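You operate a simulated robot arm through the tools that you are given. There is no shell and no other tool.

You are at the controls of a simulated robot arm. One attempt, no reset.

JOB
Put things in order on the counter. At the end: the yellow felt wiper stands where the grey wiping pad stood; the red carton (marked "SCREWS") from the counter stands on top of the gold tape deck; the grey wiping pad stands where the green wiping pad stood; the green wiping pad stands where the red carton stood; whatever was shut is shut again. Leave all else as you found it, and nothing knocked over.

It is judged by the outcome, as a careful person would: the job done as asked, and still so three seconds after it is handed in. It fails if anything else is knocked over, pushed out of place, dropped, spilled or broken.

ROBOT AND FRAMES
A 6-joint arm with a two-finger parallel gripper, fixed in place. Base frame: the origin is on the floor under the middle of its stand, x ahead of it, y to its left, z up; the work surface is at about z = 0.944. Lengths are in m, angles in degrees, forces in N, time in s.
With the tool pointing down near the work surface it reaches from about 0.22 to 0.62 m from the base axis. Its first joint turns from -66.0 to 66.0 degrees. Payload 2.7 kg.
The tool frame sits at the grasp point between the pads (the TCP): z along the fingers, y along the line on which they close. The tips reach 0.023 m beyond it. The gripper opens to 0.094 m. The fingers are 0.038 m wide and 0.01 m thick; the gripper's body (0.054 by 0.096 m) begins 0.039 m behind the TCP.
Orientation is that of the tool frame in the base frame, as a unit quaternion [x, y, z, w]. With the fingers straight down and closing along the base's y, the tool's x points along the base's -x, its y along +y and its z along -z.

CONTROLS
- The arm moves only by the tool jog_arm. Its argument "increments" is a list of rows, each a list of 3 entries, a list of its own where there are three numbers: the turn, a rotation vector about the base's x, y, z in degrees, then the shift along the base's x, y, z in m, then the gripper command, from -1 (fully open) to 1 (shut), values between in proportion. In form: [[[rx, ry, rz], [x, y, z], jaw], ...]. A call has 1 to 20 rows; each row shifts and turns the commanded pose from where the row before left it. Each row takes 0.2 s and may step no farther than 0.05 m and 8.6 degrees from the row before; otherwise, or with a gripper value out of range, the whole call is refused. A pose out of reach is approached as far as the arm can. The call stops where the force on the tool passes 40 N (or 10 N more than at its start, if that is more) or the arm is blocked; 0.2 s more then pass. Each finger travels about 0.045 m/s and halts on what it meets, pressing with about 20 N; the grip force reading is that of the motor and also rises with nothing between the fingers. The clock runs only during rows and for 0.2 s after the last one: add rows that do not move to give the fingers time. The reply holds the time, the measured pose of the TCP, the force on the tool along the base axes, the opening and the grip force, in the units named above and with some noise, with the torque about the TCP (base axes, N m) and any sound that the robot's microphone picked up.
- Cameras (640 x 400 px; columns grow to the right, rows downward): "scene" is fixed at [0.0893, -0.4428, 1.4076]; the picture's right is [0.62, -0.79, 0.00], its down [-0.42, -0.33, -0.85] and it looks along [0.67, 0.52, -0.53] (base axes); focal length 320 px, centre (320, 200). "wrist" rides on the gripper at [0.086, 0.016, -0.074] in the tool frame; the picture's right is [-0.18, 0.98, 0.00], its down [-0.58, -0.11, -0.81] and it looks along [-0.79, -0.15, 0.59] (tool axes); focal length 243 px, centre (320, 200). There is no depth. A picture from a camera that has moved, and an enlarged one, comes with that camera's place and axes in the base frame and with its lens.
- snapshot(camera): a new picture of that camera. No time passes.
- enlarge(camera, box): a new picture of the part [left, top, right, bottom] of that camera's present view, enlarged. No time passes.
- sign_off(): hands the job in; it is judged then, once.

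Places have to be worked out from the pictures, the camera data and where the tool is seen. Open the gripper and draw the arm clear of the work before you hand the job in, unless the task says otherwise.

The tools are called after "Call:" as a command line: name --argument value ..., lists and objects as JSON in quotes. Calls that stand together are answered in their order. jog_arm: Moves the arm, as the interface text tells. Its arguments: {"type":"object","properties":{"increments":{"type":"array","items":{"type":"array"}}},"required":["increments"]} The other tools are called the same way: snapshot (camera) takes a picture; enlarge (camera, box) takes an enlarged picture of a part of a camera's view; sign_off () hands the job in.

At the start:

```text
time: 0.0
position: [0.4211, 0.0276, 1.2496]
tool_rot: [0.001, 1.0, 0.0, 0.001]
contact_force: [0.2, 0.0, 0.7]
moment: [-0.02, 0.01, -0.01]
opening: 0.094
finger_force: 0.0
```

scene: 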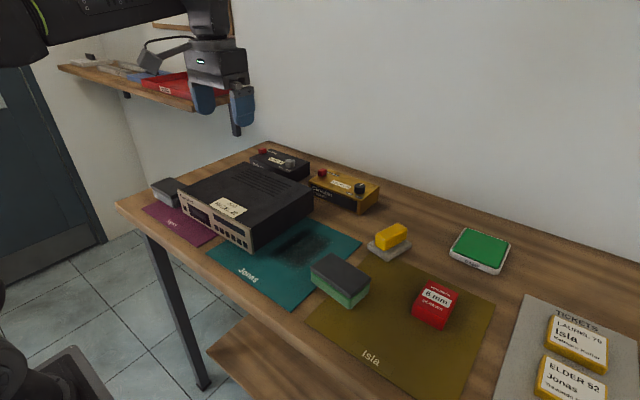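
wrist: 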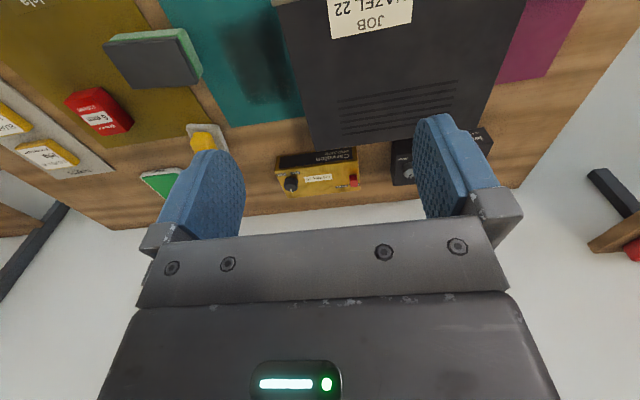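

I'll start by looking closer at the counter to identify the items.

Call:
enlarge --camera "scene" --box '[280, 160, 520, 310]'

Call:
enlarge --camera "scene" --box '[120, 130, 400, 305]'

Call:
enlarge --camera "scene" --box '[400, 220, 640, 400]'

Call:
enlarge --camera "scene" --box '[40, 0, 280, 150]'

Call:
enlarge --camera "wrist" --box '[0, 0, 320, 230]'

Call:
enlarge --camera "wrist" --box '[240, 0, 640, 250]'

```text
2.67 times, centred on (400, 235) of scene
camera zoom: at [0.0893, -0.4428, 1.4076], right [0.62, -0.79, 0.0], down [-0.42, -0.33, -0.85], along [0.67, 0.52, -0.53], focal length 854 px, centre (107, 107)
```

zoom: 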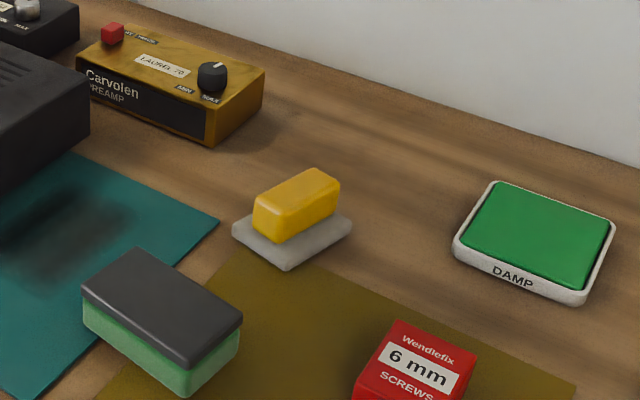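

```text
2.29 times, centred on (260, 218) of scene
camera zoom: at [0.0893, -0.4428, 1.4076], right [0.62, -0.79, 0.0], down [-0.42, -0.33, -0.85], along [0.67, 0.52, -0.53], focal length 732 px, centre (457, 160)
```

zoom: 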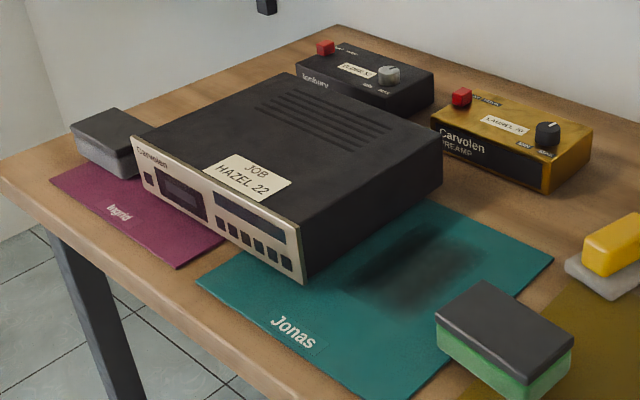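

```text
2.22 times, centred on (520, 310) of scene
camera zoom: at [0.0893, -0.4428, 1.4076], right [0.62, -0.79, 0.0], down [-0.42, -0.33, -0.85], along [0.67, 0.52, -0.53], focal length 712 px, centre (-124, -44)
```

zoom: 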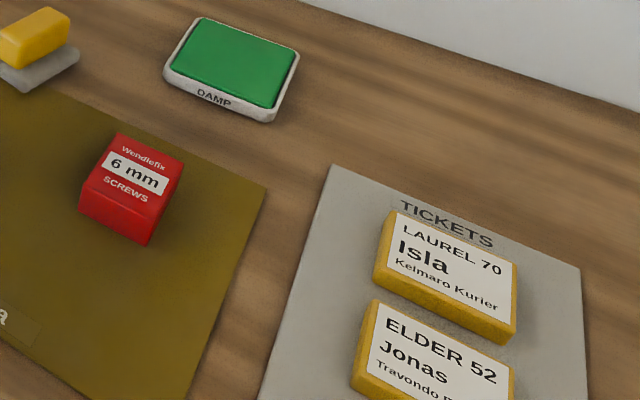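

```text
2.67 times, centred on (160, 75) of scene
camera zoom: at [0.0893, -0.4428, 1.4076], right [0.62, -0.79, 0.0], down [-0.42, -0.33, -0.85], along [0.67, 0.52, -0.53], focal length 854 px, centre (747, 533)
```

zoom: 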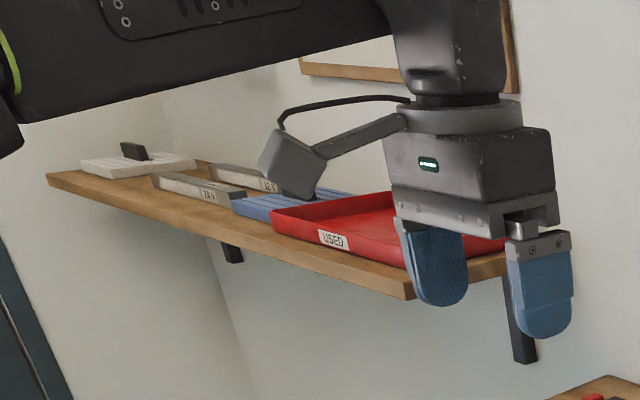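

```text
1.74 times, centred on (160, 115) of wrist
camera zoom: at [0.3351, 0.0439, 1.3252], right [0.18, 0.98, 0.0], down [0.58, -0.11, 0.81], along [0.79, -0.15, -0.59], focal length 422 px, centre (598, 348)
```

zoom: 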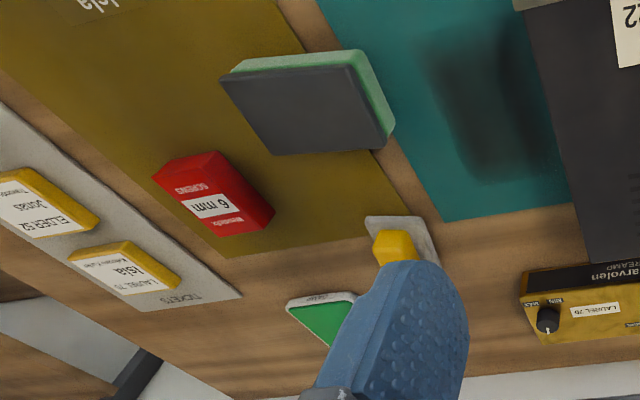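

```text
1.60 times, centred on (440, 125) of wrist
camera zoom: at [0.3351, 0.0439, 1.3252], right [0.18, 0.98, 0.0], down [0.58, -0.11, 0.81], along [0.79, -0.15, -0.59], focal length 388 px, centre (128, 320)
```

zoom: 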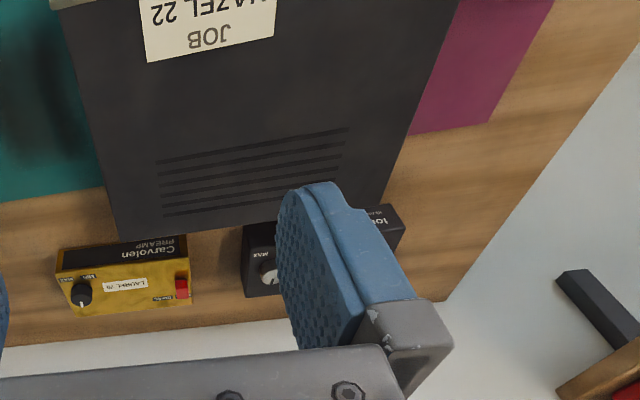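

Zooming in tighter on the device candidates for "gold tape deck" and the pads, before moving anything.

Call:
enlarge --camera "scene" --box '[300, 160, 390, 220]'

Call:
enlarge --camera "scene" --box '[170, 160, 320, 255]'

Call:
enlarge --camera "scene" --box '[240, 140, 330, 195]'

Call:
enlarge --camera "scene" --box '[140, 165, 220, 220]'

Call:
enlarge --camera "scene" --box '[300, 210, 480, 330]'

Call:
enlarge --camera "scene" --box '[500, 290, 640, 400]'

```text
6.67 times, centred on (345, 190) of scene
camera zoom: at [0.0893, -0.4428, 1.4076], right [0.62, -0.79, 0.0], down [-0.42, -0.33, -0.85], along [0.67, 0.52, -0.53], focal length 2135 px, centre (153, 267)
```

zoom: 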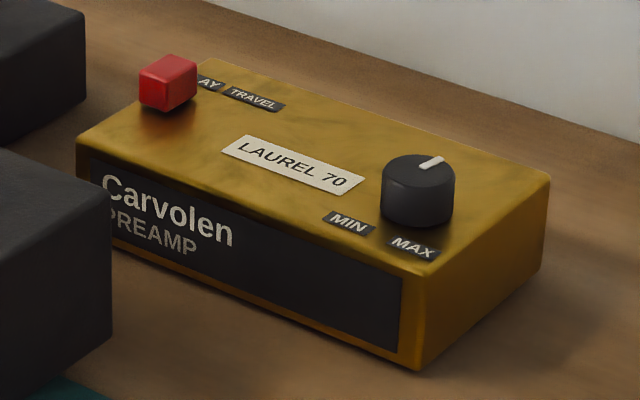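

```text
4.21 times, centred on (245, 208) of scene
camera zoom: at [0.0893, -0.4428, 1.4076], right [0.62, -0.79, 0.0], down [-0.42, -0.33, -0.85], along [0.67, 0.52, -0.53], focal length 1349 px, centre (636, 168)
```

zoom: 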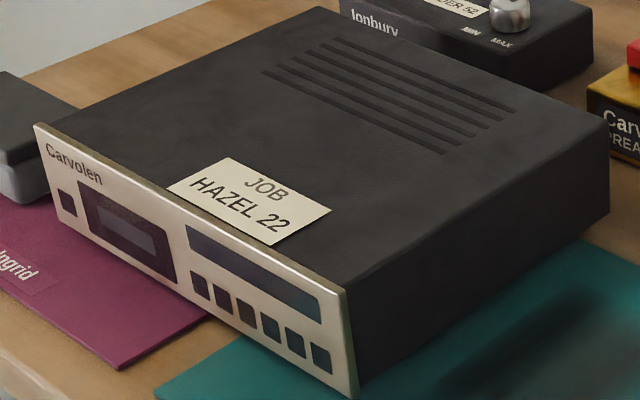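

```text
7.11 times, centred on (285, 168) of scene
camera zoom: at [0.0893, -0.4428, 1.4076], right [0.62, -0.79, 0.0], down [-0.42, -0.33, -0.85], along [0.67, 0.52, -0.53], focal length 2278 px, centre (569, 431)
```

zoom: 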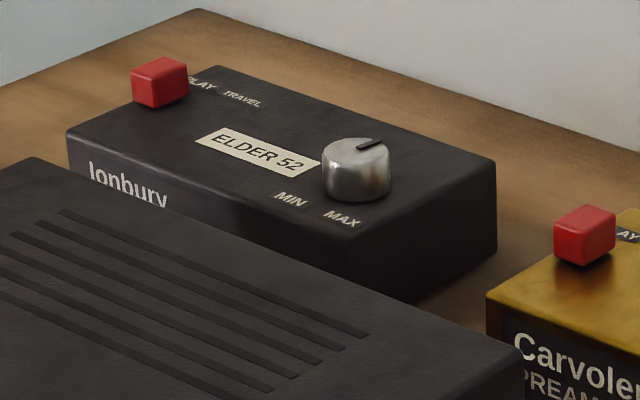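

```text
7.27 times, centred on (180, 192) of scene
camera zoom: at [0.0893, -0.4428, 1.4076], right [0.62, -0.79, 0.0], down [-0.42, -0.33, -0.85], along [0.67, 0.52, -0.53], focal length 2329 px, centre (1338, 254)
```

zoom: 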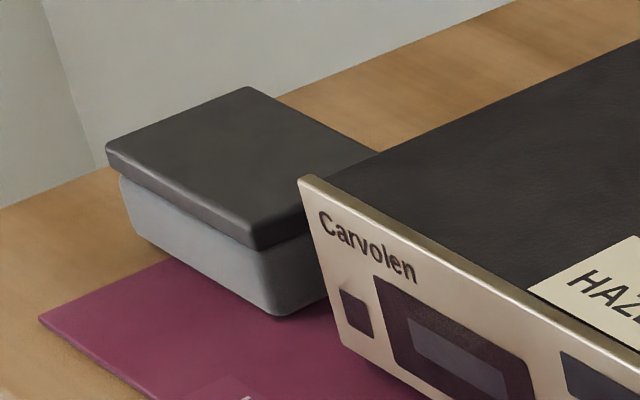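

```text
3.33 times, centred on (390, 270) of scene
camera zoom: at [0.0893, -0.4428, 1.4076], right [0.62, -0.79, 0.0], down [-0.42, -0.33, -0.85], along [0.67, 0.52, -0.53], focal length 1068 px, centre (87, -33)
```

zoom: 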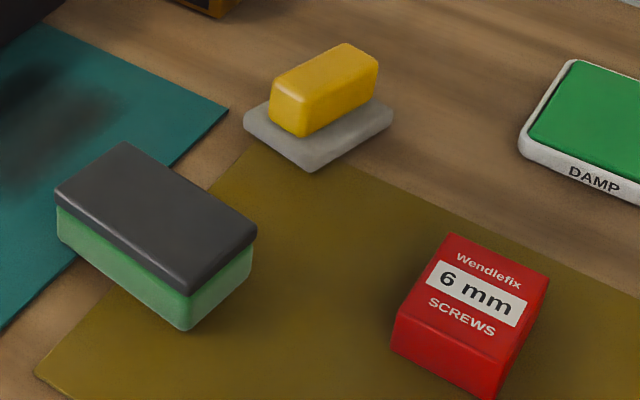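

```text
3.64 times, centred on (570, 345) of scene
camera zoom: at [0.0893, -0.4428, 1.4076], right [0.62, -0.79, 0.0], down [-0.42, -0.33, -0.85], along [0.67, 0.52, -0.53], focal length 1165 px, centre (-589, -327)
```

zoom: 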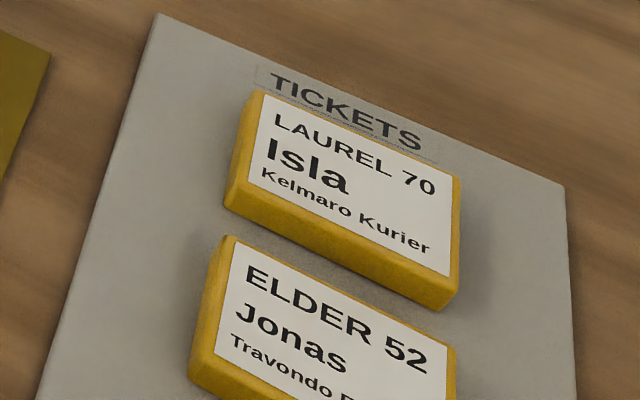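

The large Carvolen unit with the champagne-gold cassette face is the tape deck; the small gold box is marked PREAMP. The green-bodied and grey-bodied blocks with dark caps are the two wiping pads, and the yellow-handled block with a felt sole is the wiper. Next I move high over the right side, tilting the camera down to measure positions.

Call:
jog_arm --increments '[[[0, 5, 0], [-0.015, -0.04, 0], -1], [[0, 5, 0], [-0.015, -0.04, 0], -1], [[0, 5, 0], [-0.015, -0.04, 0], -1], [[0, 5, 0], [-0.015, -0.04, 0], -1], [[0, 5, 0], [-0.015, -0.04, 0], -1], [[0, 5, 0], [-0.015, -0.04, 0], -1], [[0, 0, 0], [0, 0, 0], -1]]'

Call:
snapshot --camera "wrist"

Call:
snapshot --camera "scene"

```text
time: 1.6
position: [0.3164, -0.2123, 1.2193]
tool_rot: [0.0, 0.966, -0.001, -0.258]
contact_force: [0.3, 0.1, -0.9]
moment: [0.02, -0.04, 0.02]
opening: 0.0941
finger_force: 0.0
out of reach, approached as far as the arm can: row 5, 6
```

```text
taken
camera wrist: at [0.2792, -0.1954, 1.3263], right [0.16, 0.98, -0.09], down [0.91, -0.11, 0.41], along [0.39, -0.15, -0.91], focal length 243 px, centre (320, 200)
```

wrist: 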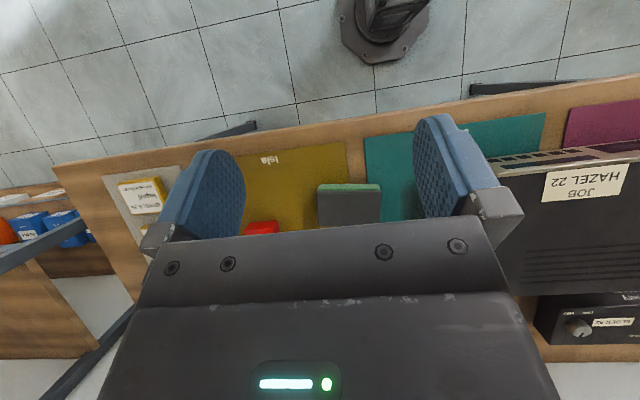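

```text
taken
```

scene: 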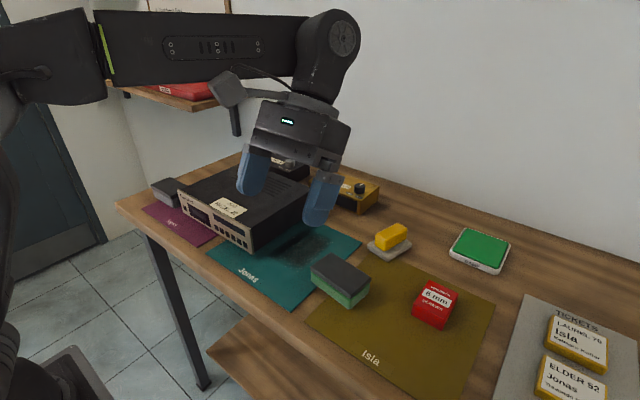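

The tilted view is mostly blocked by the gripper body. I'll return to vertical, a bit back over the right side, for a clearer oblique-down view.

Call:
jog_arm --increments '[[[0, -5, 0], [0, 0, 0], -1], [[0, -5, 0], [0, 0, 0], -1], [[0, -5, 0], [0, -0.01, 0], -1], [[0, -5, 0], [0, -0.01, 0], -1], [[0, -5, 0], [0, -0.01, 0], -1], [[0, -5, 0], [0, -0.01, 0], -1], [[0, 0, 0], [0, 0, 0], -1], [[0, 0, 0], [0, 0, 0], -1]]'

Call:
snapshot --camera "wrist"

Call:
enlarge --camera "wrist" --box '[200, 40, 440, 190]'

```text
time: 3.4
position: [0.3182, -0.2526, 1.221]
tool_rot: [-0.001, 1.0, 0.0, 0.001]
contact_force: [0.1, 0.0, -0.4]
moment: [0.03, -0.03, 0.01]
opening: 0.0938
finger_force: 0.0
```

```text
taken
camera wrist: at [0.2302, -0.2354, 1.2948], right [0.18, 0.98, 0.0], down [0.58, -0.11, 0.81], along [0.79, -0.15, -0.59], focal length 243 px, centre (320, 200)
```

wrist: 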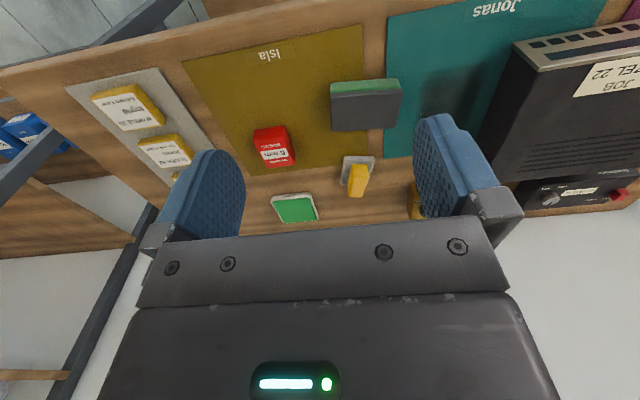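

```text
2.67 times, centred on (320, 115) of wrist
camera zoom: at [0.2302, -0.2354, 1.2948], right [0.18, 0.98, 0.0], down [0.58, -0.11, 0.81], along [0.79, -0.15, -0.59], focal length 647 px, centre (320, 427)
```

zoom: 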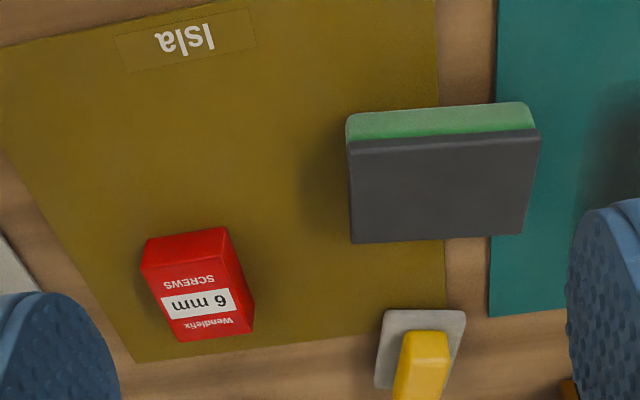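

Good clear view. Zooming in on each item for precise edges.

Call:
enlarge --camera "wrist" --box '[240, 110, 320, 160]'

Call:
enlarge --camera "wrist" --box '[320, 65, 416, 125]'

Call:
enlarge --camera "wrist" --box '[316, 140, 396, 190]'

Call:
enlarge --camera "scene" --box '[400, 270, 480, 340]'

Call:
enlarge --camera "scene" --box '[350, 210, 430, 270]'

Call:
enlarge --camera "scene" --box '[300, 240, 380, 315]'

```text
8.00 times, centred on (280, 135) of wrist
camera zoom: at [0.2302, -0.2354, 1.2948], right [0.18, 0.98, 0.0], down [0.58, -0.11, 0.81], along [0.79, -0.15, -0.59], focal length 1941 px, centre (640, 720)
```

zoom: 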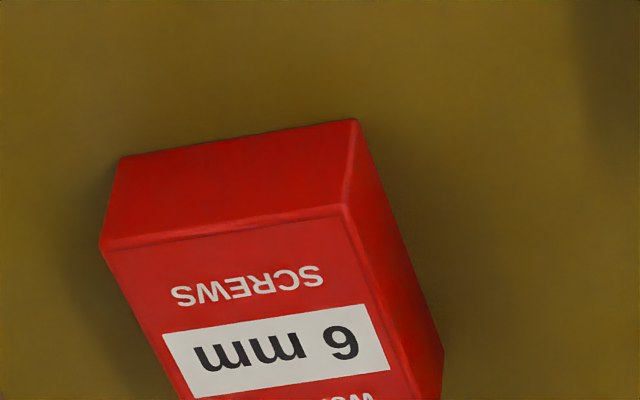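

```text
6.67 times, centred on (368, 95) of wrist
camera zoom: at [0.2302, -0.2354, 1.2948], right [0.18, 0.98, 0.0], down [0.58, -0.11, 0.81], along [0.79, -0.15, -0.59], focal length 1618 px, centre (0, 900)
```

zoom: 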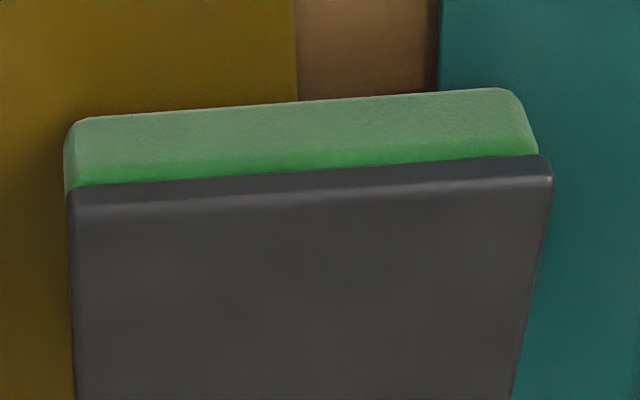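

```text
8.00 times, centred on (356, 165) of wrist
camera zoom: at [0.2302, -0.2354, 1.2948], right [0.18, 0.98, 0.0], down [0.58, -0.11, 0.81], along [0.79, -0.15, -0.59], focal length 1941 px, centre (32, 480)
```

zoom: 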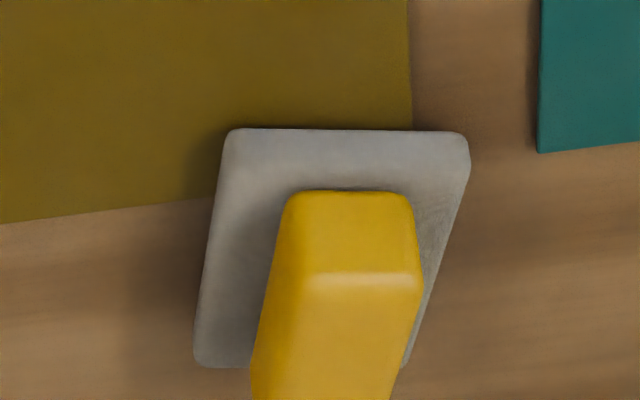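

```text
5.71 times, centred on (440, 305) of scene
camera zoom: at [0.0893, -0.4428, 1.4076], right [0.62, -0.79, 0.0], down [-0.42, -0.33, -0.85], along [0.67, 0.52, -0.53], focal length 1830 px, centre (-366, -400)
```

zoom: 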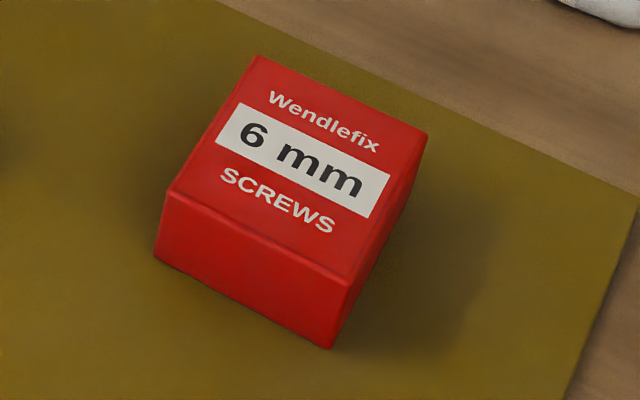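

```text
6.67 times, centred on (390, 240) of scene
camera zoom: at [0.0893, -0.4428, 1.4076], right [0.62, -0.79, 0.0], down [-0.42, -0.33, -0.85], along [0.67, 0.52, -0.53], focal length 2135 px, centre (-147, -67)
```

zoom: 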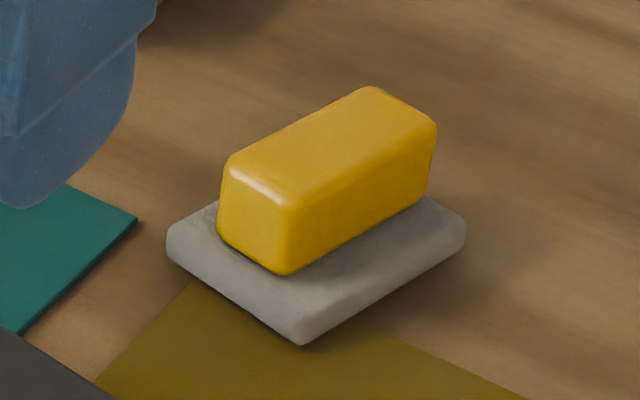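

```text
5.33 times, centred on (340, 278) of scene
camera zoom: at [0.0893, -0.4428, 1.4076], right [0.62, -0.79, 0.0], down [-0.42, -0.33, -0.85], along [0.67, 0.52, -0.53], focal length 1708 px, centre (213, -213)
```

zoom: 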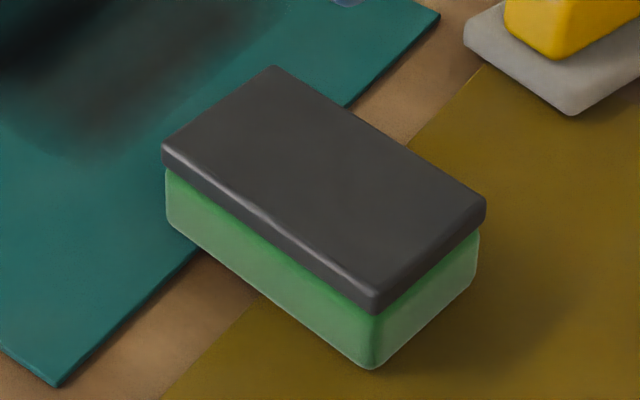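

The carton sits at about x 0.476–0.545, y −0.397…−0.342, top z≈0.973 (centre 0.509, −0.369). The order of moves has no conflicts: carton → deck, green → carton's spot, grey → green's spot, yellow → grey's spot. I move above the carton first.

Call:
jog_arm --increments '[[[0, 0, 0], [0.031, -0.0194, -0.0285], -1], [[0, 0, 0], [0.031, -0.0194, -0.0285], -1], [[0, 0, 0], [0.031, -0.0194, -0.0285], -1], [[0, 0, 0], [0.031, -0.0194, -0.0285], -1], [[0, 0, 0], [0.031, -0.0194, -0.0285], -1], [[0, 0, 0], [0.031, -0.0194, -0.0285], -0.7], [[0, 0, 0], [0, 0, 0], -0.7], [[0, 0, 0], [0, 0, 0], -0.7]]'

Call:
snapshot --camera "wrist"

Call:
snapshot --camera "scene"

```text
time: 5.2
position: [0.5006, -0.3664, 1.0495]
tool_rot: [-0.001, 1.0, 0.0, 0.0]
contact_force: [0.0, 0.0, 0.9]
moment: [0.0, -0.02, 0.01]
opening: 0.08
finger_force: 0.1
```

```text
taken
camera wrist: at [0.4141, -0.3498, 1.1238], right [0.18, 0.98, 0.0], down [0.58, -0.11, 0.81], along [0.79, -0.15, -0.59], focal length 243 px, centre (320, 200)
```

wrist: 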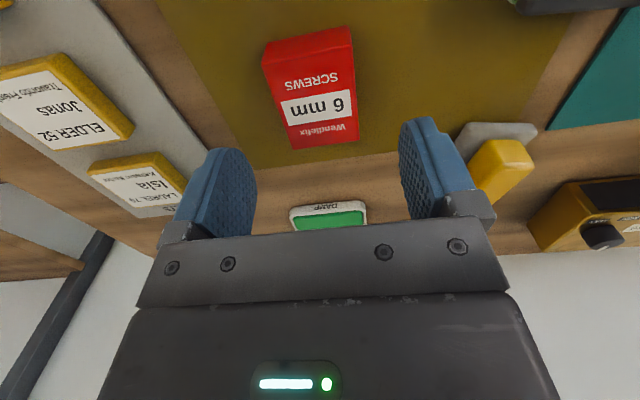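

```text
taken
```

scene: 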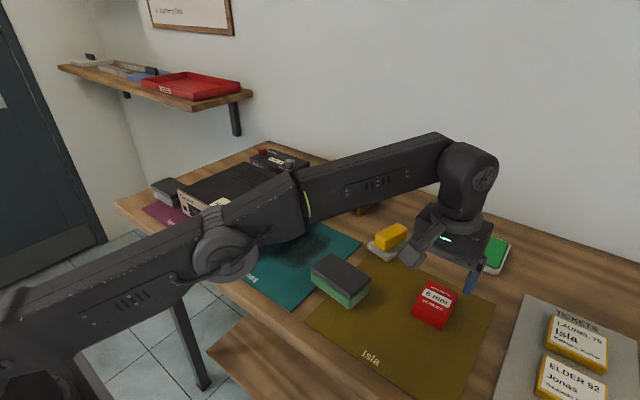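

Checking the alignment of the carton between the fingers.

Call:
enlarge --camera "wrist" --box '[230, 10, 390, 160]'

```text
2.67 times, centred on (310, 85) of wrist
camera zoom: at [0.4141, -0.3498, 1.1238], right [0.18, 0.98, 0.0], down [0.58, -0.11, 0.81], along [0.79, -0.15, -0.59], focal length 647 px, centre (347, 507)
```

zoom: 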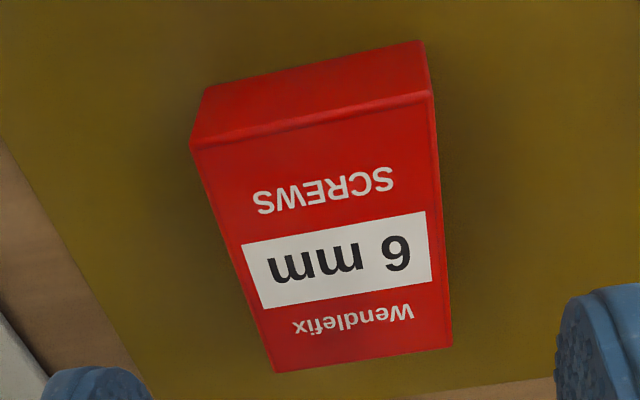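

Carton measures 0.069 × 0.055 m centred (0.510, −0.3695) with zero yaw. Descending around it with the fingers straddling along y.

Call:
jog_arm --increments '[[[0, 0, 0], [0.006, -0.0037, -0.02], -0.7], [[0, 0, 0], [0, 0, -0.025], -0.7], [[0, 0, 0], [0, 0, -0.02], -0.7], [[0, 0, 0], [0, 0, -0.0135], -0.7], [[0, 0, 0], [0, 0, 0], -0.7]]'

Call:
snapshot --camera "wrist"

Call:
enlarge --camera "scene" --box '[340, 200, 540, 340]'

```text
time: 6.4
position: [0.5068, -0.3699, 0.9696]
tool_rot: [0.0, 1.0, 0.0, 0.0]
contact_force: [-0.6, 0.2, -0.1]
moment: [0.02, 0.02, -0.01]
opening: 0.0802
finger_force: 0.1
out of reach, approached as far as the arm can: row 1
```

```text
taken
camera wrist: at [0.4195, -0.354, 1.0438], right [0.18, 0.98, 0.0], down [0.58, -0.11, 0.81], along [0.79, -0.15, -0.59], focal length 243 px, centre (320, 200)
```

wrist: 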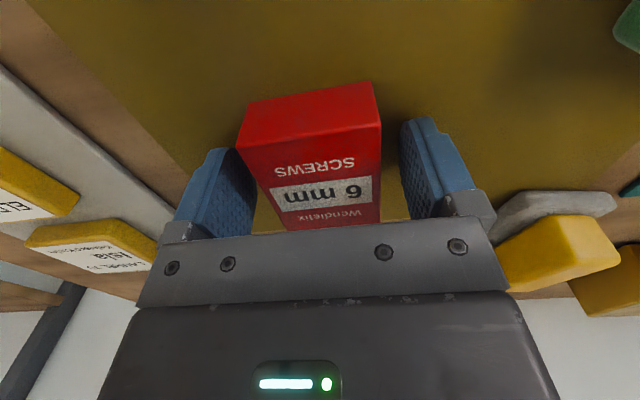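

```text
2.86 times, centred on (440, 270) of scene
camera zoom: at [0.0893, -0.4428, 1.4076], right [0.62, -0.79, 0.0], down [-0.42, -0.33, -0.85], along [0.67, 0.52, -0.53], focal length 915 px, centre (-23, 0)
```

zoom: 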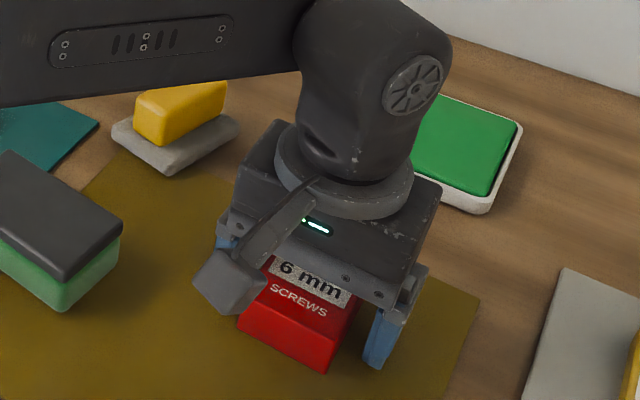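

Fingers straddle the carton evenly and clear the mat. Closing the gripper now.

Call:
jog_arm --increments '[[[0, 0, 0], [0, 0, 0], 0.2], [[0, 0, 0], [0, 0, 0], 0.6], [[0, 0, 0], [0, 0, 0], 1], [[0, 0, 0], [0, 0, 0], 1], [[0, 0, 0], [0, 0, 0], 1]]'

```text
time: 7.6
position: [0.5065, -0.3706, 0.9706]
tool_rot: [0.0, 1.0, 0.0, 0.0]
contact_force: [-0.6, 0.5, -0.2]
moment: [0.01, -0.04, 0.02]
opening: 0.0547
finger_force: 19.9
```

Carton is held (0.0547 m). Lifting gently and drawing inward, then swinging over to the deck at safe height.

Call:
jog_arm --increments '[[[0, 0, 0], [0, 0, 0.01], 1], [[0, 0, 0], [0, 0, 0.02], 1], [[0, 0, 0], [-0.01, 0.003, 0.03], 1], [[0, 0, 0], [-0.015, 0.01, 0.035], 1], [[0, 0, 0], [-0.02, 0.012, 0.035], 1], [[0, 0, 0], [0, 0.02, 0.025], 1], [[0, 0, 0], [0, 0.035, 0], 1], [[0, 0, 0], [0, 0.035, 0], 1], [[0, 0, 0], [0, 0.035, 0], 1], [[0, 0, 0], [0, 0, 0], 1]]'

Call:
snapshot --camera "scene"

Call:
snapshot --camera "wrist"

```text
time: 9.8
position: [0.4621, -0.2216, 1.1251]
tool_rot: [0.0, 1.0, 0.0, 0.0]
contact_force: [-0.4, -0.7, -0.5]
moment: [0.0, -0.04, 0.0]
opening: 0.0
finger_force: 20.0
```

```text
taken
```

scene: 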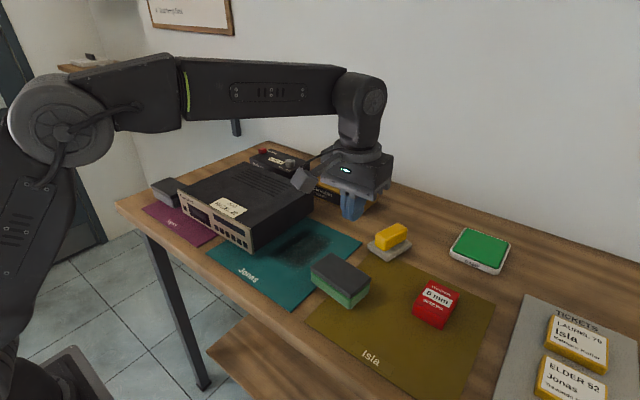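

```text
taken
camera wrist: at [0.3762, -0.2042, 1.2001], right [0.18, 0.98, 0.0], down [0.58, -0.11, 0.81], along [0.79, -0.15, -0.59], focal length 243 px, centre (320, 200)
```

wrist: 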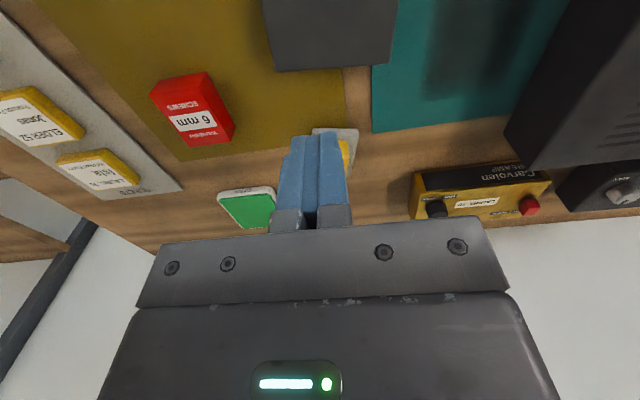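

The carton slipped out — the fingers closed to zero and it's still on the mat. Checking whether it moved and how it stands.

Call:
enlarge --camera "scene" --box '[400, 270, 480, 340]'

Call:
enlarge --camera "wrist" --box '[140, 60, 260, 160]'

```text
5.71 times, centred on (440, 305) of scene
camera zoom: at [0.0893, -0.4428, 1.4076], right [0.62, -0.79, 0.0], down [-0.42, -0.33, -0.85], along [0.67, 0.52, -0.53], focal length 1830 px, centre (-366, -400)
```

zoom: 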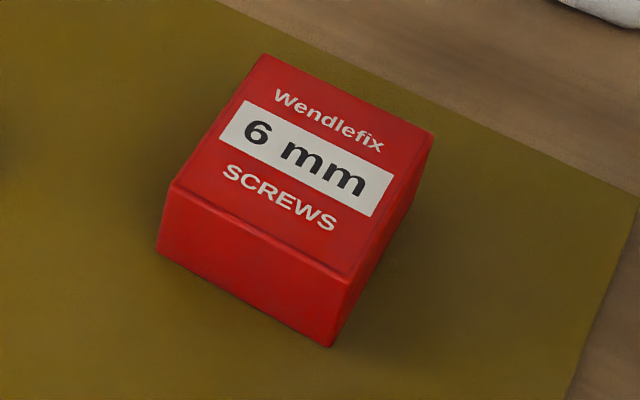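

```text
4.00 times, centred on (200, 110) of wrist
camera zoom: at [0.3762, -0.2042, 1.2001], right [0.18, 0.98, 0.0], down [0.58, -0.11, 0.81], along [0.79, -0.15, -0.59], focal length 970 px, centre (800, 560)
```

zoom: 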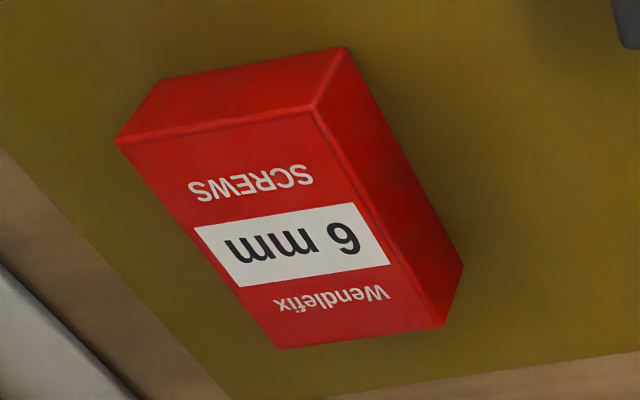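

The carton is still upright and has shifted only about 2 mm. It's evidently heavy or slick; I'll regrasp lower and lift in tiny steps, watching the force. First back above it with the jaws open.

Call:
jog_arm --increments '[[[0, 0, 0], [0.0089, -0.0297, -0.015], -0.7], [[0, 0, 0], [0.0089, -0.0297, -0.015], -0.7], [[0, 0, 0], [0.0089, -0.0297, -0.015], -0.7], [[0, 0, 0], [0.0089, -0.0297, -0.015], -0.7], [[0, 0, 0], [0.0089, -0.0297, -0.015], -0.7], [[0, 0, 0], [0, 0, 0], -0.7], [[0, 0, 0], [0, 0, -0.02], -0.7], [[0, 0, 0], [0.002, 0, -0.025], -0.7], [[0, 0, 0], [0.0, 0, -0.02], -0.7], [[0, 0, 0], [0, 0, -0.013], -0.7], [[0, 0, 0], [0, 0, -0.003], -0.7], [[0, 0, 0], [0, 0, 0], -0.7]]'

Call:
snapshot --camera "wrist"

```text
time: 12.4
position: [0.5019, -0.3662, 0.9673]
tool_rot: [0.001, 1.0, -0.001, 0.0]
contact_force: [0.2, 0.4, 3.0]
moment: [0.11, 0.05, 0.03]
opening: 0.0802
finger_force: 0.0
out of reach, approached as far as the arm can: row 5
```

```text
taken
camera wrist: at [0.4155, -0.3496, 1.0413], right [0.18, 0.98, 0.0], down [0.58, -0.11, 0.81], along [0.79, -0.15, -0.59], focal length 243 px, centre (320, 200)
```

wrist: 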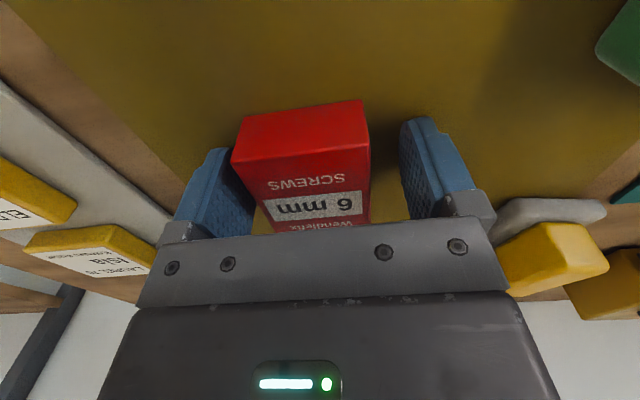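

A slight 3 N contact suggests the tips touch the mat at z≈0.944; raising 1.5 mm and re-centring on the carton (0.512, −0.370).

Call:
jog_arm --increments '[[[0, 0, 0], [0, 0, 0.0015], -0.7], [[0, 0, 0], [0.008, -0.0038, 0], -0.7], [[0, 0, 0], [0, 0, 0], -0.7], [[0, 0, 0], [0, 0, 0], -0.7]]'

```text
time: 13.4
position: [0.5095, -0.368, 0.9687]
tool_rot: [0.0, 1.0, 0.0, 0.0]
contact_force: [-0.1, -0.2, -0.2]
moment: [-0.02, 0.01, 0.04]
opening: 0.0799
finger_force: 0.0
```

Now close fully, wait for force to build, then lift only 3 mm to read the load.

Call:
jog_arm --increments '[[[0, 0, 0], [0, 0, 0], 0.2], [[0, 0, 0], [0, 0, 0], 1], [[0, 0, 0], [0, 0, 0], 1], [[0, 0, 0], [0, 0, 0], 1], [[0, 0, 0], [0, 0, 0], 1], [[0, 0, 0], [0, 0, 0], 1], [[0, 0, 0], [0, 0, 0.002], 1], [[0, 0, 0], [0, 0, 0.002], 1], [[0, 0, 0], [0, 0, 0], 1]]'

```text
time: 15.4
position: [0.5084, -0.3682, 0.9711]
tool_rot: [0.001, 1.0, 0.0, 0.0]
contact_force: [0.0, 0.2, -0.7]
moment: [-0.02, -0.01, 0.03]
opening: 0.0547
finger_force: 20.2
```

Call:
jog_arm --increments '[[[0, 0, 0], [0, 0, 0.003], 1], [[0, 0, 0], [0, 0, 0.003], 1], [[0, 0, 0], [0, 0, 0], 1]]'

Call:
enlarge --camera "scene" --box '[380, 220, 500, 340]'

Call:
snapshot --camera "wrist"

```text
time: 16.2
position: [0.5106, -0.3686, 0.9769]
tool_rot: [0.0, 1.0, 0.0, 0.0]
contact_force: [0.3, -0.4, -2.0]
moment: [-0.04, 0.0, 0.01]
opening: 0.0547
finger_force: 20.6
```

```text
3.33 times, centred on (440, 280) of scene
camera zoom: at [0.0893, -0.4428, 1.4076], right [0.62, -0.79, 0.0], down [-0.42, -0.33, -0.85], along [0.67, 0.52, -0.53], focal length 1068 px, centre (-80, -67)
```

zoom: 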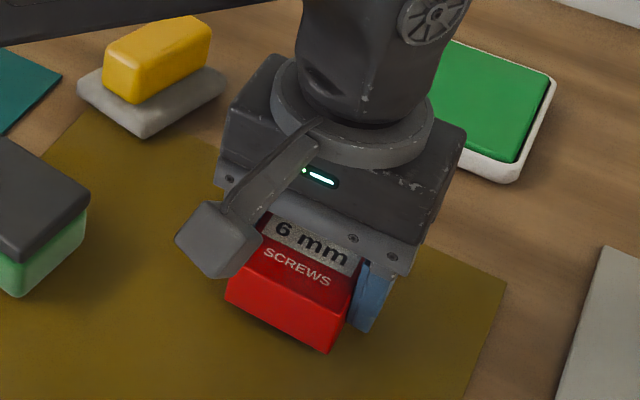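

```text
taken
camera wrist: at [0.4238, -0.3524, 1.0523], right [0.18, 0.98, 0.0], down [0.58, -0.11, 0.81], along [0.79, -0.15, -0.59], focal length 243 px, centre (320, 200)
```

wrist: 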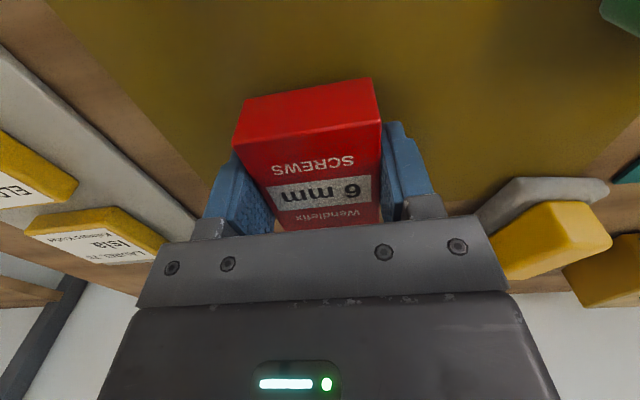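

The load reads about −2 N and the carton moves with the tool, so it is lifted about 8 mm this time. Continuing very gently in small steps, checking the opening.

Call:
jog_arm --increments '[[[0, 0, 0], [0, 0, 0.004], 1], [[0, 0, 0], [0, 0, 0.004], 1], [[0, 0, 0], [0, 0, 0.004], 1], [[0, 0, 0], [0, 0, 0], 1]]'

Call:
snapshot --camera "wrist"

```text
time: 17.2
position: [0.5104, -0.3684, 0.9896]
tool_rot: [-0.001, 1.0, 0.0, 0.0]
contact_force: [-0.6, 1.0, -1.4]
moment: [-0.01, 0.0, -0.01]
opening: 0.0548
finger_force: 20.8
```

```text
taken
camera wrist: at [0.424, -0.3519, 1.0643], right [0.18, 0.98, 0.0], down [0.58, -0.11, 0.81], along [0.79, -0.15, -0.59], focal length 243 px, centre (320, 200)
```

wrist: 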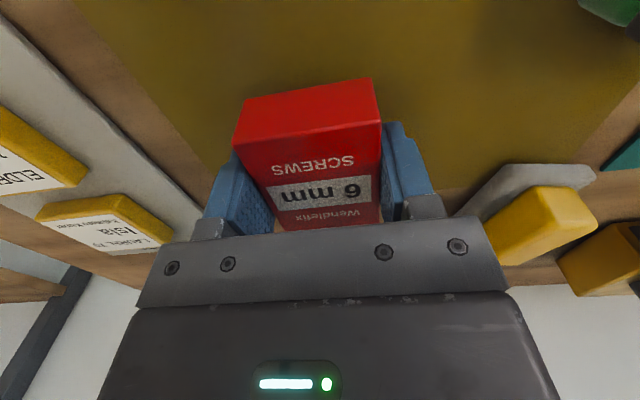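

Held steadily (opening 0.0548, unchanged in view). Continuing up and inward at a modest pace.

Call:
jog_arm --increments '[[[0, 0, 0], [0, 0, 0.006], 1], [[0, 0, 0], [0, 0, 0.008], 1], [[0, 0, 0], [-0.002, 0.001, 0.009], 1], [[0, 0, 0], [-0.003, 0.002, 0.01], 1], [[0, 0, 0], [-0.004, 0.003, 0.01], 1], [[0, 0, 0], [-0.004, 0.004, 0.01], 1], [[0, 0, 0], [-0.004, 0.005, 0.01], 1], [[0, 0, 0], [-0.004, 0.006, 0.01], 1], [[0, 0, 0], [-0.004, 0.007, 0.01], 1], [[0, 0, 0], [-0.004, 0.008, 0.008], 1], [[0, 0, 0], [-0.002, 0.01, 0.004], 1], [[0, 0, 0], [0, 0.01, 0], 1]]'

Call:
snapshot --camera "wrist"

```text
time: 19.8
position: [0.4797, -0.3128, 1.0837]
tool_rot: [0.0, 1.0, 0.0, 0.0]
contact_force: [0.8, -0.9, -1.8]
moment: [-0.03, -0.05, 0.01]
opening: 0.055
finger_force: 20.0
```

```text
taken
camera wrist: at [0.3929, -0.2966, 1.1599], right [0.18, 0.98, 0.0], down [0.58, -0.11, 0.81], along [0.79, -0.15, -0.59], focal length 243 px, centre (320, 200)
```

wrist: 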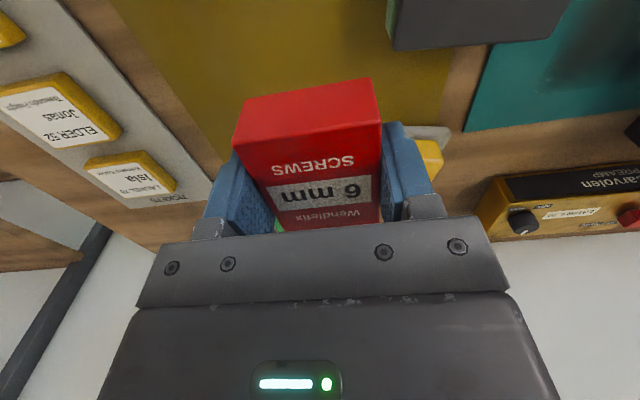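

Still firmly held. Swinging toward the deck at moderate speed, z≈1.10.

Call:
jog_arm --increments '[[[0, 0, 0], [0, 0.013, 0.003], 1], [[0, 0, 0], [0, 0.016, 0.004], 1], [[0, 0, 0], [0, 0.019, 0.004], 1], [[0, 0, 0], [0, 0.022, 0.004], 1], [[0, 0, 0], [0, 0.024, 0.002], 1], [[0, 0, 0], [0, 0.024, 0], 1], [[0, 0, 0], [0, 0.024, 0], 1], [[0, 0, 0], [0, 0.024, 0], 1], [[0, 0, 0], [0, 0.024, 0], 1], [[0, 0, 0], [0, 0.024, 0], 1], [[0, 0, 0], [0, 0.024, 0], 1], [[0, 0, 0], [0, 0.024, 0], 1], [[0, 0, 0], [0.001, 0.024, 0], 1], [[0, 0, 0], [0.001, 0.024, 0], 1], [[0, 0, 0], [0.001, 0.022, 0], 1], [[0, 0, 0], [0.001, 0.019, 0], 1], [[0, 0, 0], [0.001, 0.016, 0], 1], [[0, 0, 0], [0, 0.012, 0], 1], [[0, 0, 0], [0, 0.008, 0], 1], [[0, 0, 0], [0, 0.005, 0], 1]]'

Call:
snapshot --camera "wrist"

Call:
snapshot --camera "scene"

```text
time: 24.0
position: [0.4847, 0.0786, 1.1022]
tool_rot: [0.0, 1.0, 0.0, 0.0]
contact_force: [-0.3, -0.1, -0.9]
moment: [0.0, 0.03, -0.01]
opening: 0.0546
finger_force: 20.7
```

```text
taken
camera wrist: at [0.3988, 0.0962, 1.1765], right [0.18, 0.98, 0.0], down [0.58, -0.11, 0.81], along [0.79, -0.15, -0.59], focal length 243 px, centre (320, 200)
```

wrist: 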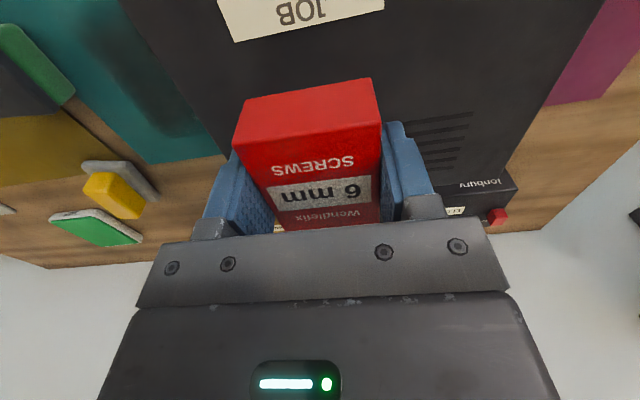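

```text
taken
```

scene: 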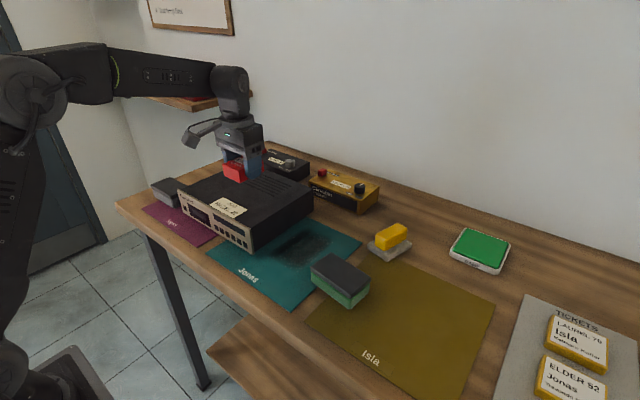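

Over the deck, between label and vents. Lowering toward the deck top (est. z≈1.019, so TCP contact ≈1.043).

Call:
jog_arm --increments '[[[0, 0, 0], [0, 0, -0.008], 1], [[0, 0, 0], [0, 0, -0.012], 1], [[0, 0, 0], [0, 0, -0.012], 1], [[0, 0, 0], [0, 0, -0.009], 1], [[0, 0, 0], [0, 0, -0.006], 1], [[0, 0, 0], [0, 0, -0.003], 1], [[0, 0, 0], [0, 0, 0], 1]]'

Call:
enlarge --camera "scene" --box '[170, 120, 320, 240]'

Call:
snapshot --camera "wrist"

```text
time: 25.6
position: [0.4843, 0.0794, 1.0524]
tool_rot: [0.0, 1.0, 0.0, 0.0]
contact_force: [-0.7, 0.4, -1.8]
moment: [0.01, 0.01, 0.0]
opening: 0.0547
finger_force: 19.9
```

```text
3.33 times, centred on (245, 180) of scene
camera zoom: at [0.0893, -0.4428, 1.4076], right [0.62, -0.79, 0.0], down [-0.42, -0.33, -0.85], along [0.67, 0.52, -0.53], focal length 1068 px, centre (570, 267)
```

zoom: 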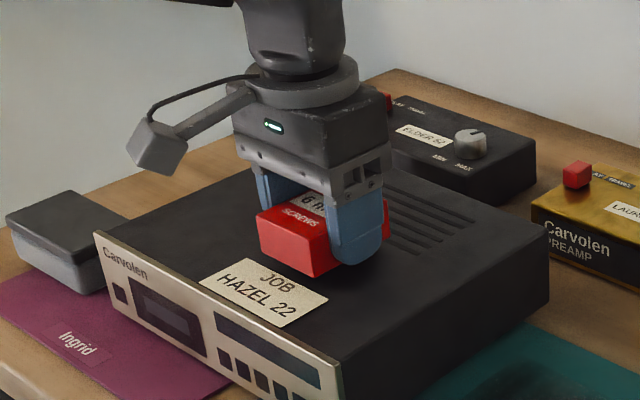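

```text
taken
camera wrist: at [0.3982, 0.0958, 1.1262], right [0.18, 0.98, 0.0], down [0.58, -0.11, 0.81], along [0.79, -0.15, -0.59], focal length 243 px, centre (320, 200)
```

wrist: 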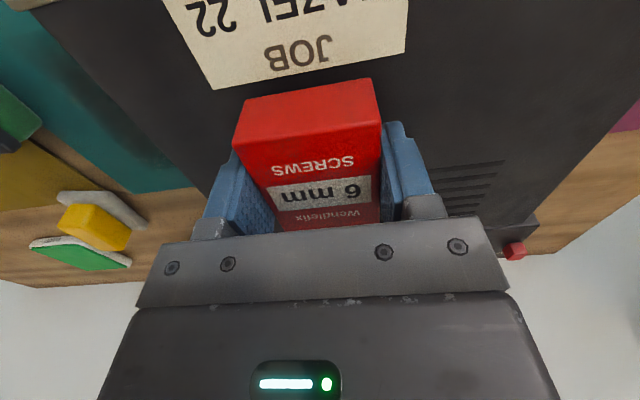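

About 1 cm remaining. Creeping down in 2 mm steps until contact shows.

Call:
jog_arm --increments '[[[0, 0, 0], [0, 0, -0.002], 1], [[0, 0, 0], [0, 0, -0.002], 1], [[0, 0, 0], [0, 0, -0.002], 1], [[0, 0, 0], [0, 0, 0], 1]]'

```text
time: 26.6
position: [0.4843, 0.0793, 1.0457]
tool_rot: [0.001, 1.0, 0.0, 0.0]
contact_force: [-0.1, -0.7, -1.2]
moment: [0.0, -0.03, -0.01]
opening: 0.0548
finger_force: 20.1
```

Call:
jog_arm --increments '[[[0, 0, 0], [0, 0, -0.0015], 1], [[0, 0, 0], [0, 0, -0.0015], 1], [[0, 0, 0], [0, 0, 0], 1]]'

```text
time: 27.4
position: [0.4846, 0.0806, 1.0426]
tool_rot: [0.0, 1.0, 0.0, 0.0]
contact_force: [0.6, -0.3, -1.3]
moment: [0.0, -0.01, -0.01]
opening: 0.0548
finger_force: 20.6
```

No contact yet; continuing in 1 mm steps.

Call:
jog_arm --increments '[[[0, 0, 0], [0, 0, -0.001], 1], [[0, 0, 0], [0, 0, -0.001], 1], [[0, 0, 0], [0, 0, 0], 1]]'

Call:
enlarge --camera "scene" --box '[220, 170, 280, 210]'

```text
time: 28.2
position: [0.4851, 0.0795, 1.0432]
tool_rot: [-0.001, 1.0, 0.0, 0.0]
contact_force: [-2.8, -1.6, 7.4]
moment: [-0.02, 0.35, 0.06]
opening: 0.0544
finger_force: 20.2
```

```text
10.00 times, centred on (250, 190) of scene
camera zoom: at [0.0891, -0.4429, 1.4076], right [0.62, -0.79, 0.0], down [-0.42, -0.33, -0.85], along [0.67, 0.52, -0.53], focal length 3203 px, centre (1020, 300)
```

zoom: 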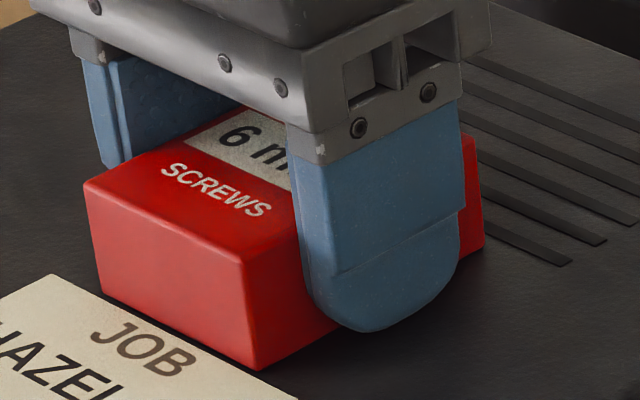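

Contact (about 7 N) — carton is seated on the deck. Opening the jaws and rising straight up.

Call:
jog_arm --increments '[[[0, 0, 0], [0, 0, 0.0005], 0], [[0, 0, 0], [0, 0, 0], -0.3], [[0, 0, 0], [0, 0, 0], -0.6], [[0, 0, 0], [0, 0, 0], -0.7], [[0, 0, 0], [0, 0, 0], -0.7], [[0, 0, 0], [0, 0, 0.01], -0.7], [[0, 0, 0], [0, 0, 0.02], -0.7], [[0, 0, 0], [0, 0, 0.03], -0.7], [[0, 0, 0], [0, 0, 0.03], -0.7], [[0, 0, 0], [0, 0, 0.02], -0.7]]'

Call:
snapshot --camera "wrist"

Call:
enlarge --camera "scene" --box '[120, 130, 400, 305]'

```text
time: 30.4
position: [0.4827, 0.0793, 1.1548]
tool_rot: [0.0, 1.0, 0.001, 0.0]
contact_force: [-0.3, -0.4, -1.1]
moment: [-0.01, -0.01, -0.02]
opening: 0.0796
finger_force: 0.1
```

```text
taken
camera wrist: at [0.3976, 0.0967, 1.2285], right [0.18, 0.98, 0.0], down [0.58, -0.11, 0.81], along [0.79, -0.15, -0.59], focal length 243 px, centre (320, 200)
```

wrist: 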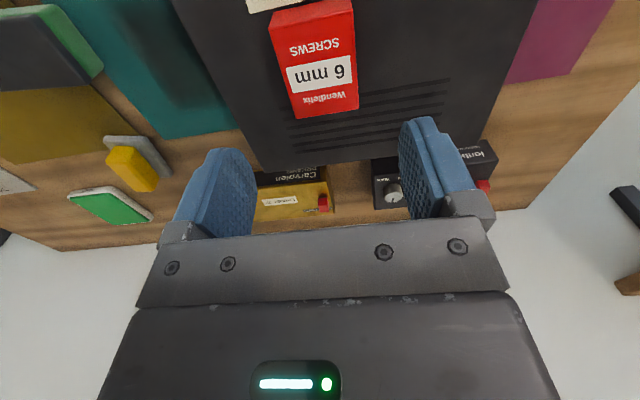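

```text
2.29 times, centred on (260, 218) of scene
camera zoom: at [0.0893, -0.4428, 1.4076], right [0.62, -0.79, 0.0], down [-0.42, -0.33, -0.85], along [0.67, 0.52, -0.53], focal length 732 px, centre (457, 160)
```

zoom: 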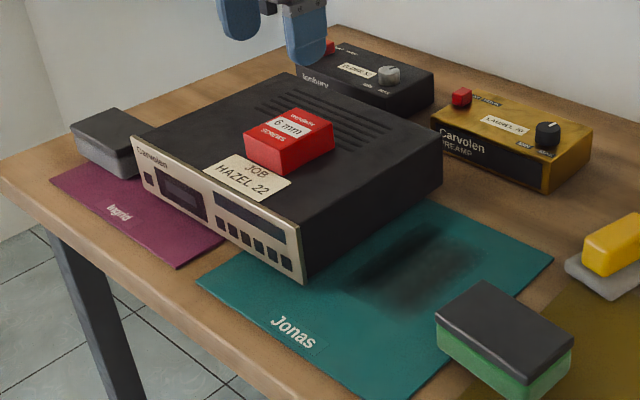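

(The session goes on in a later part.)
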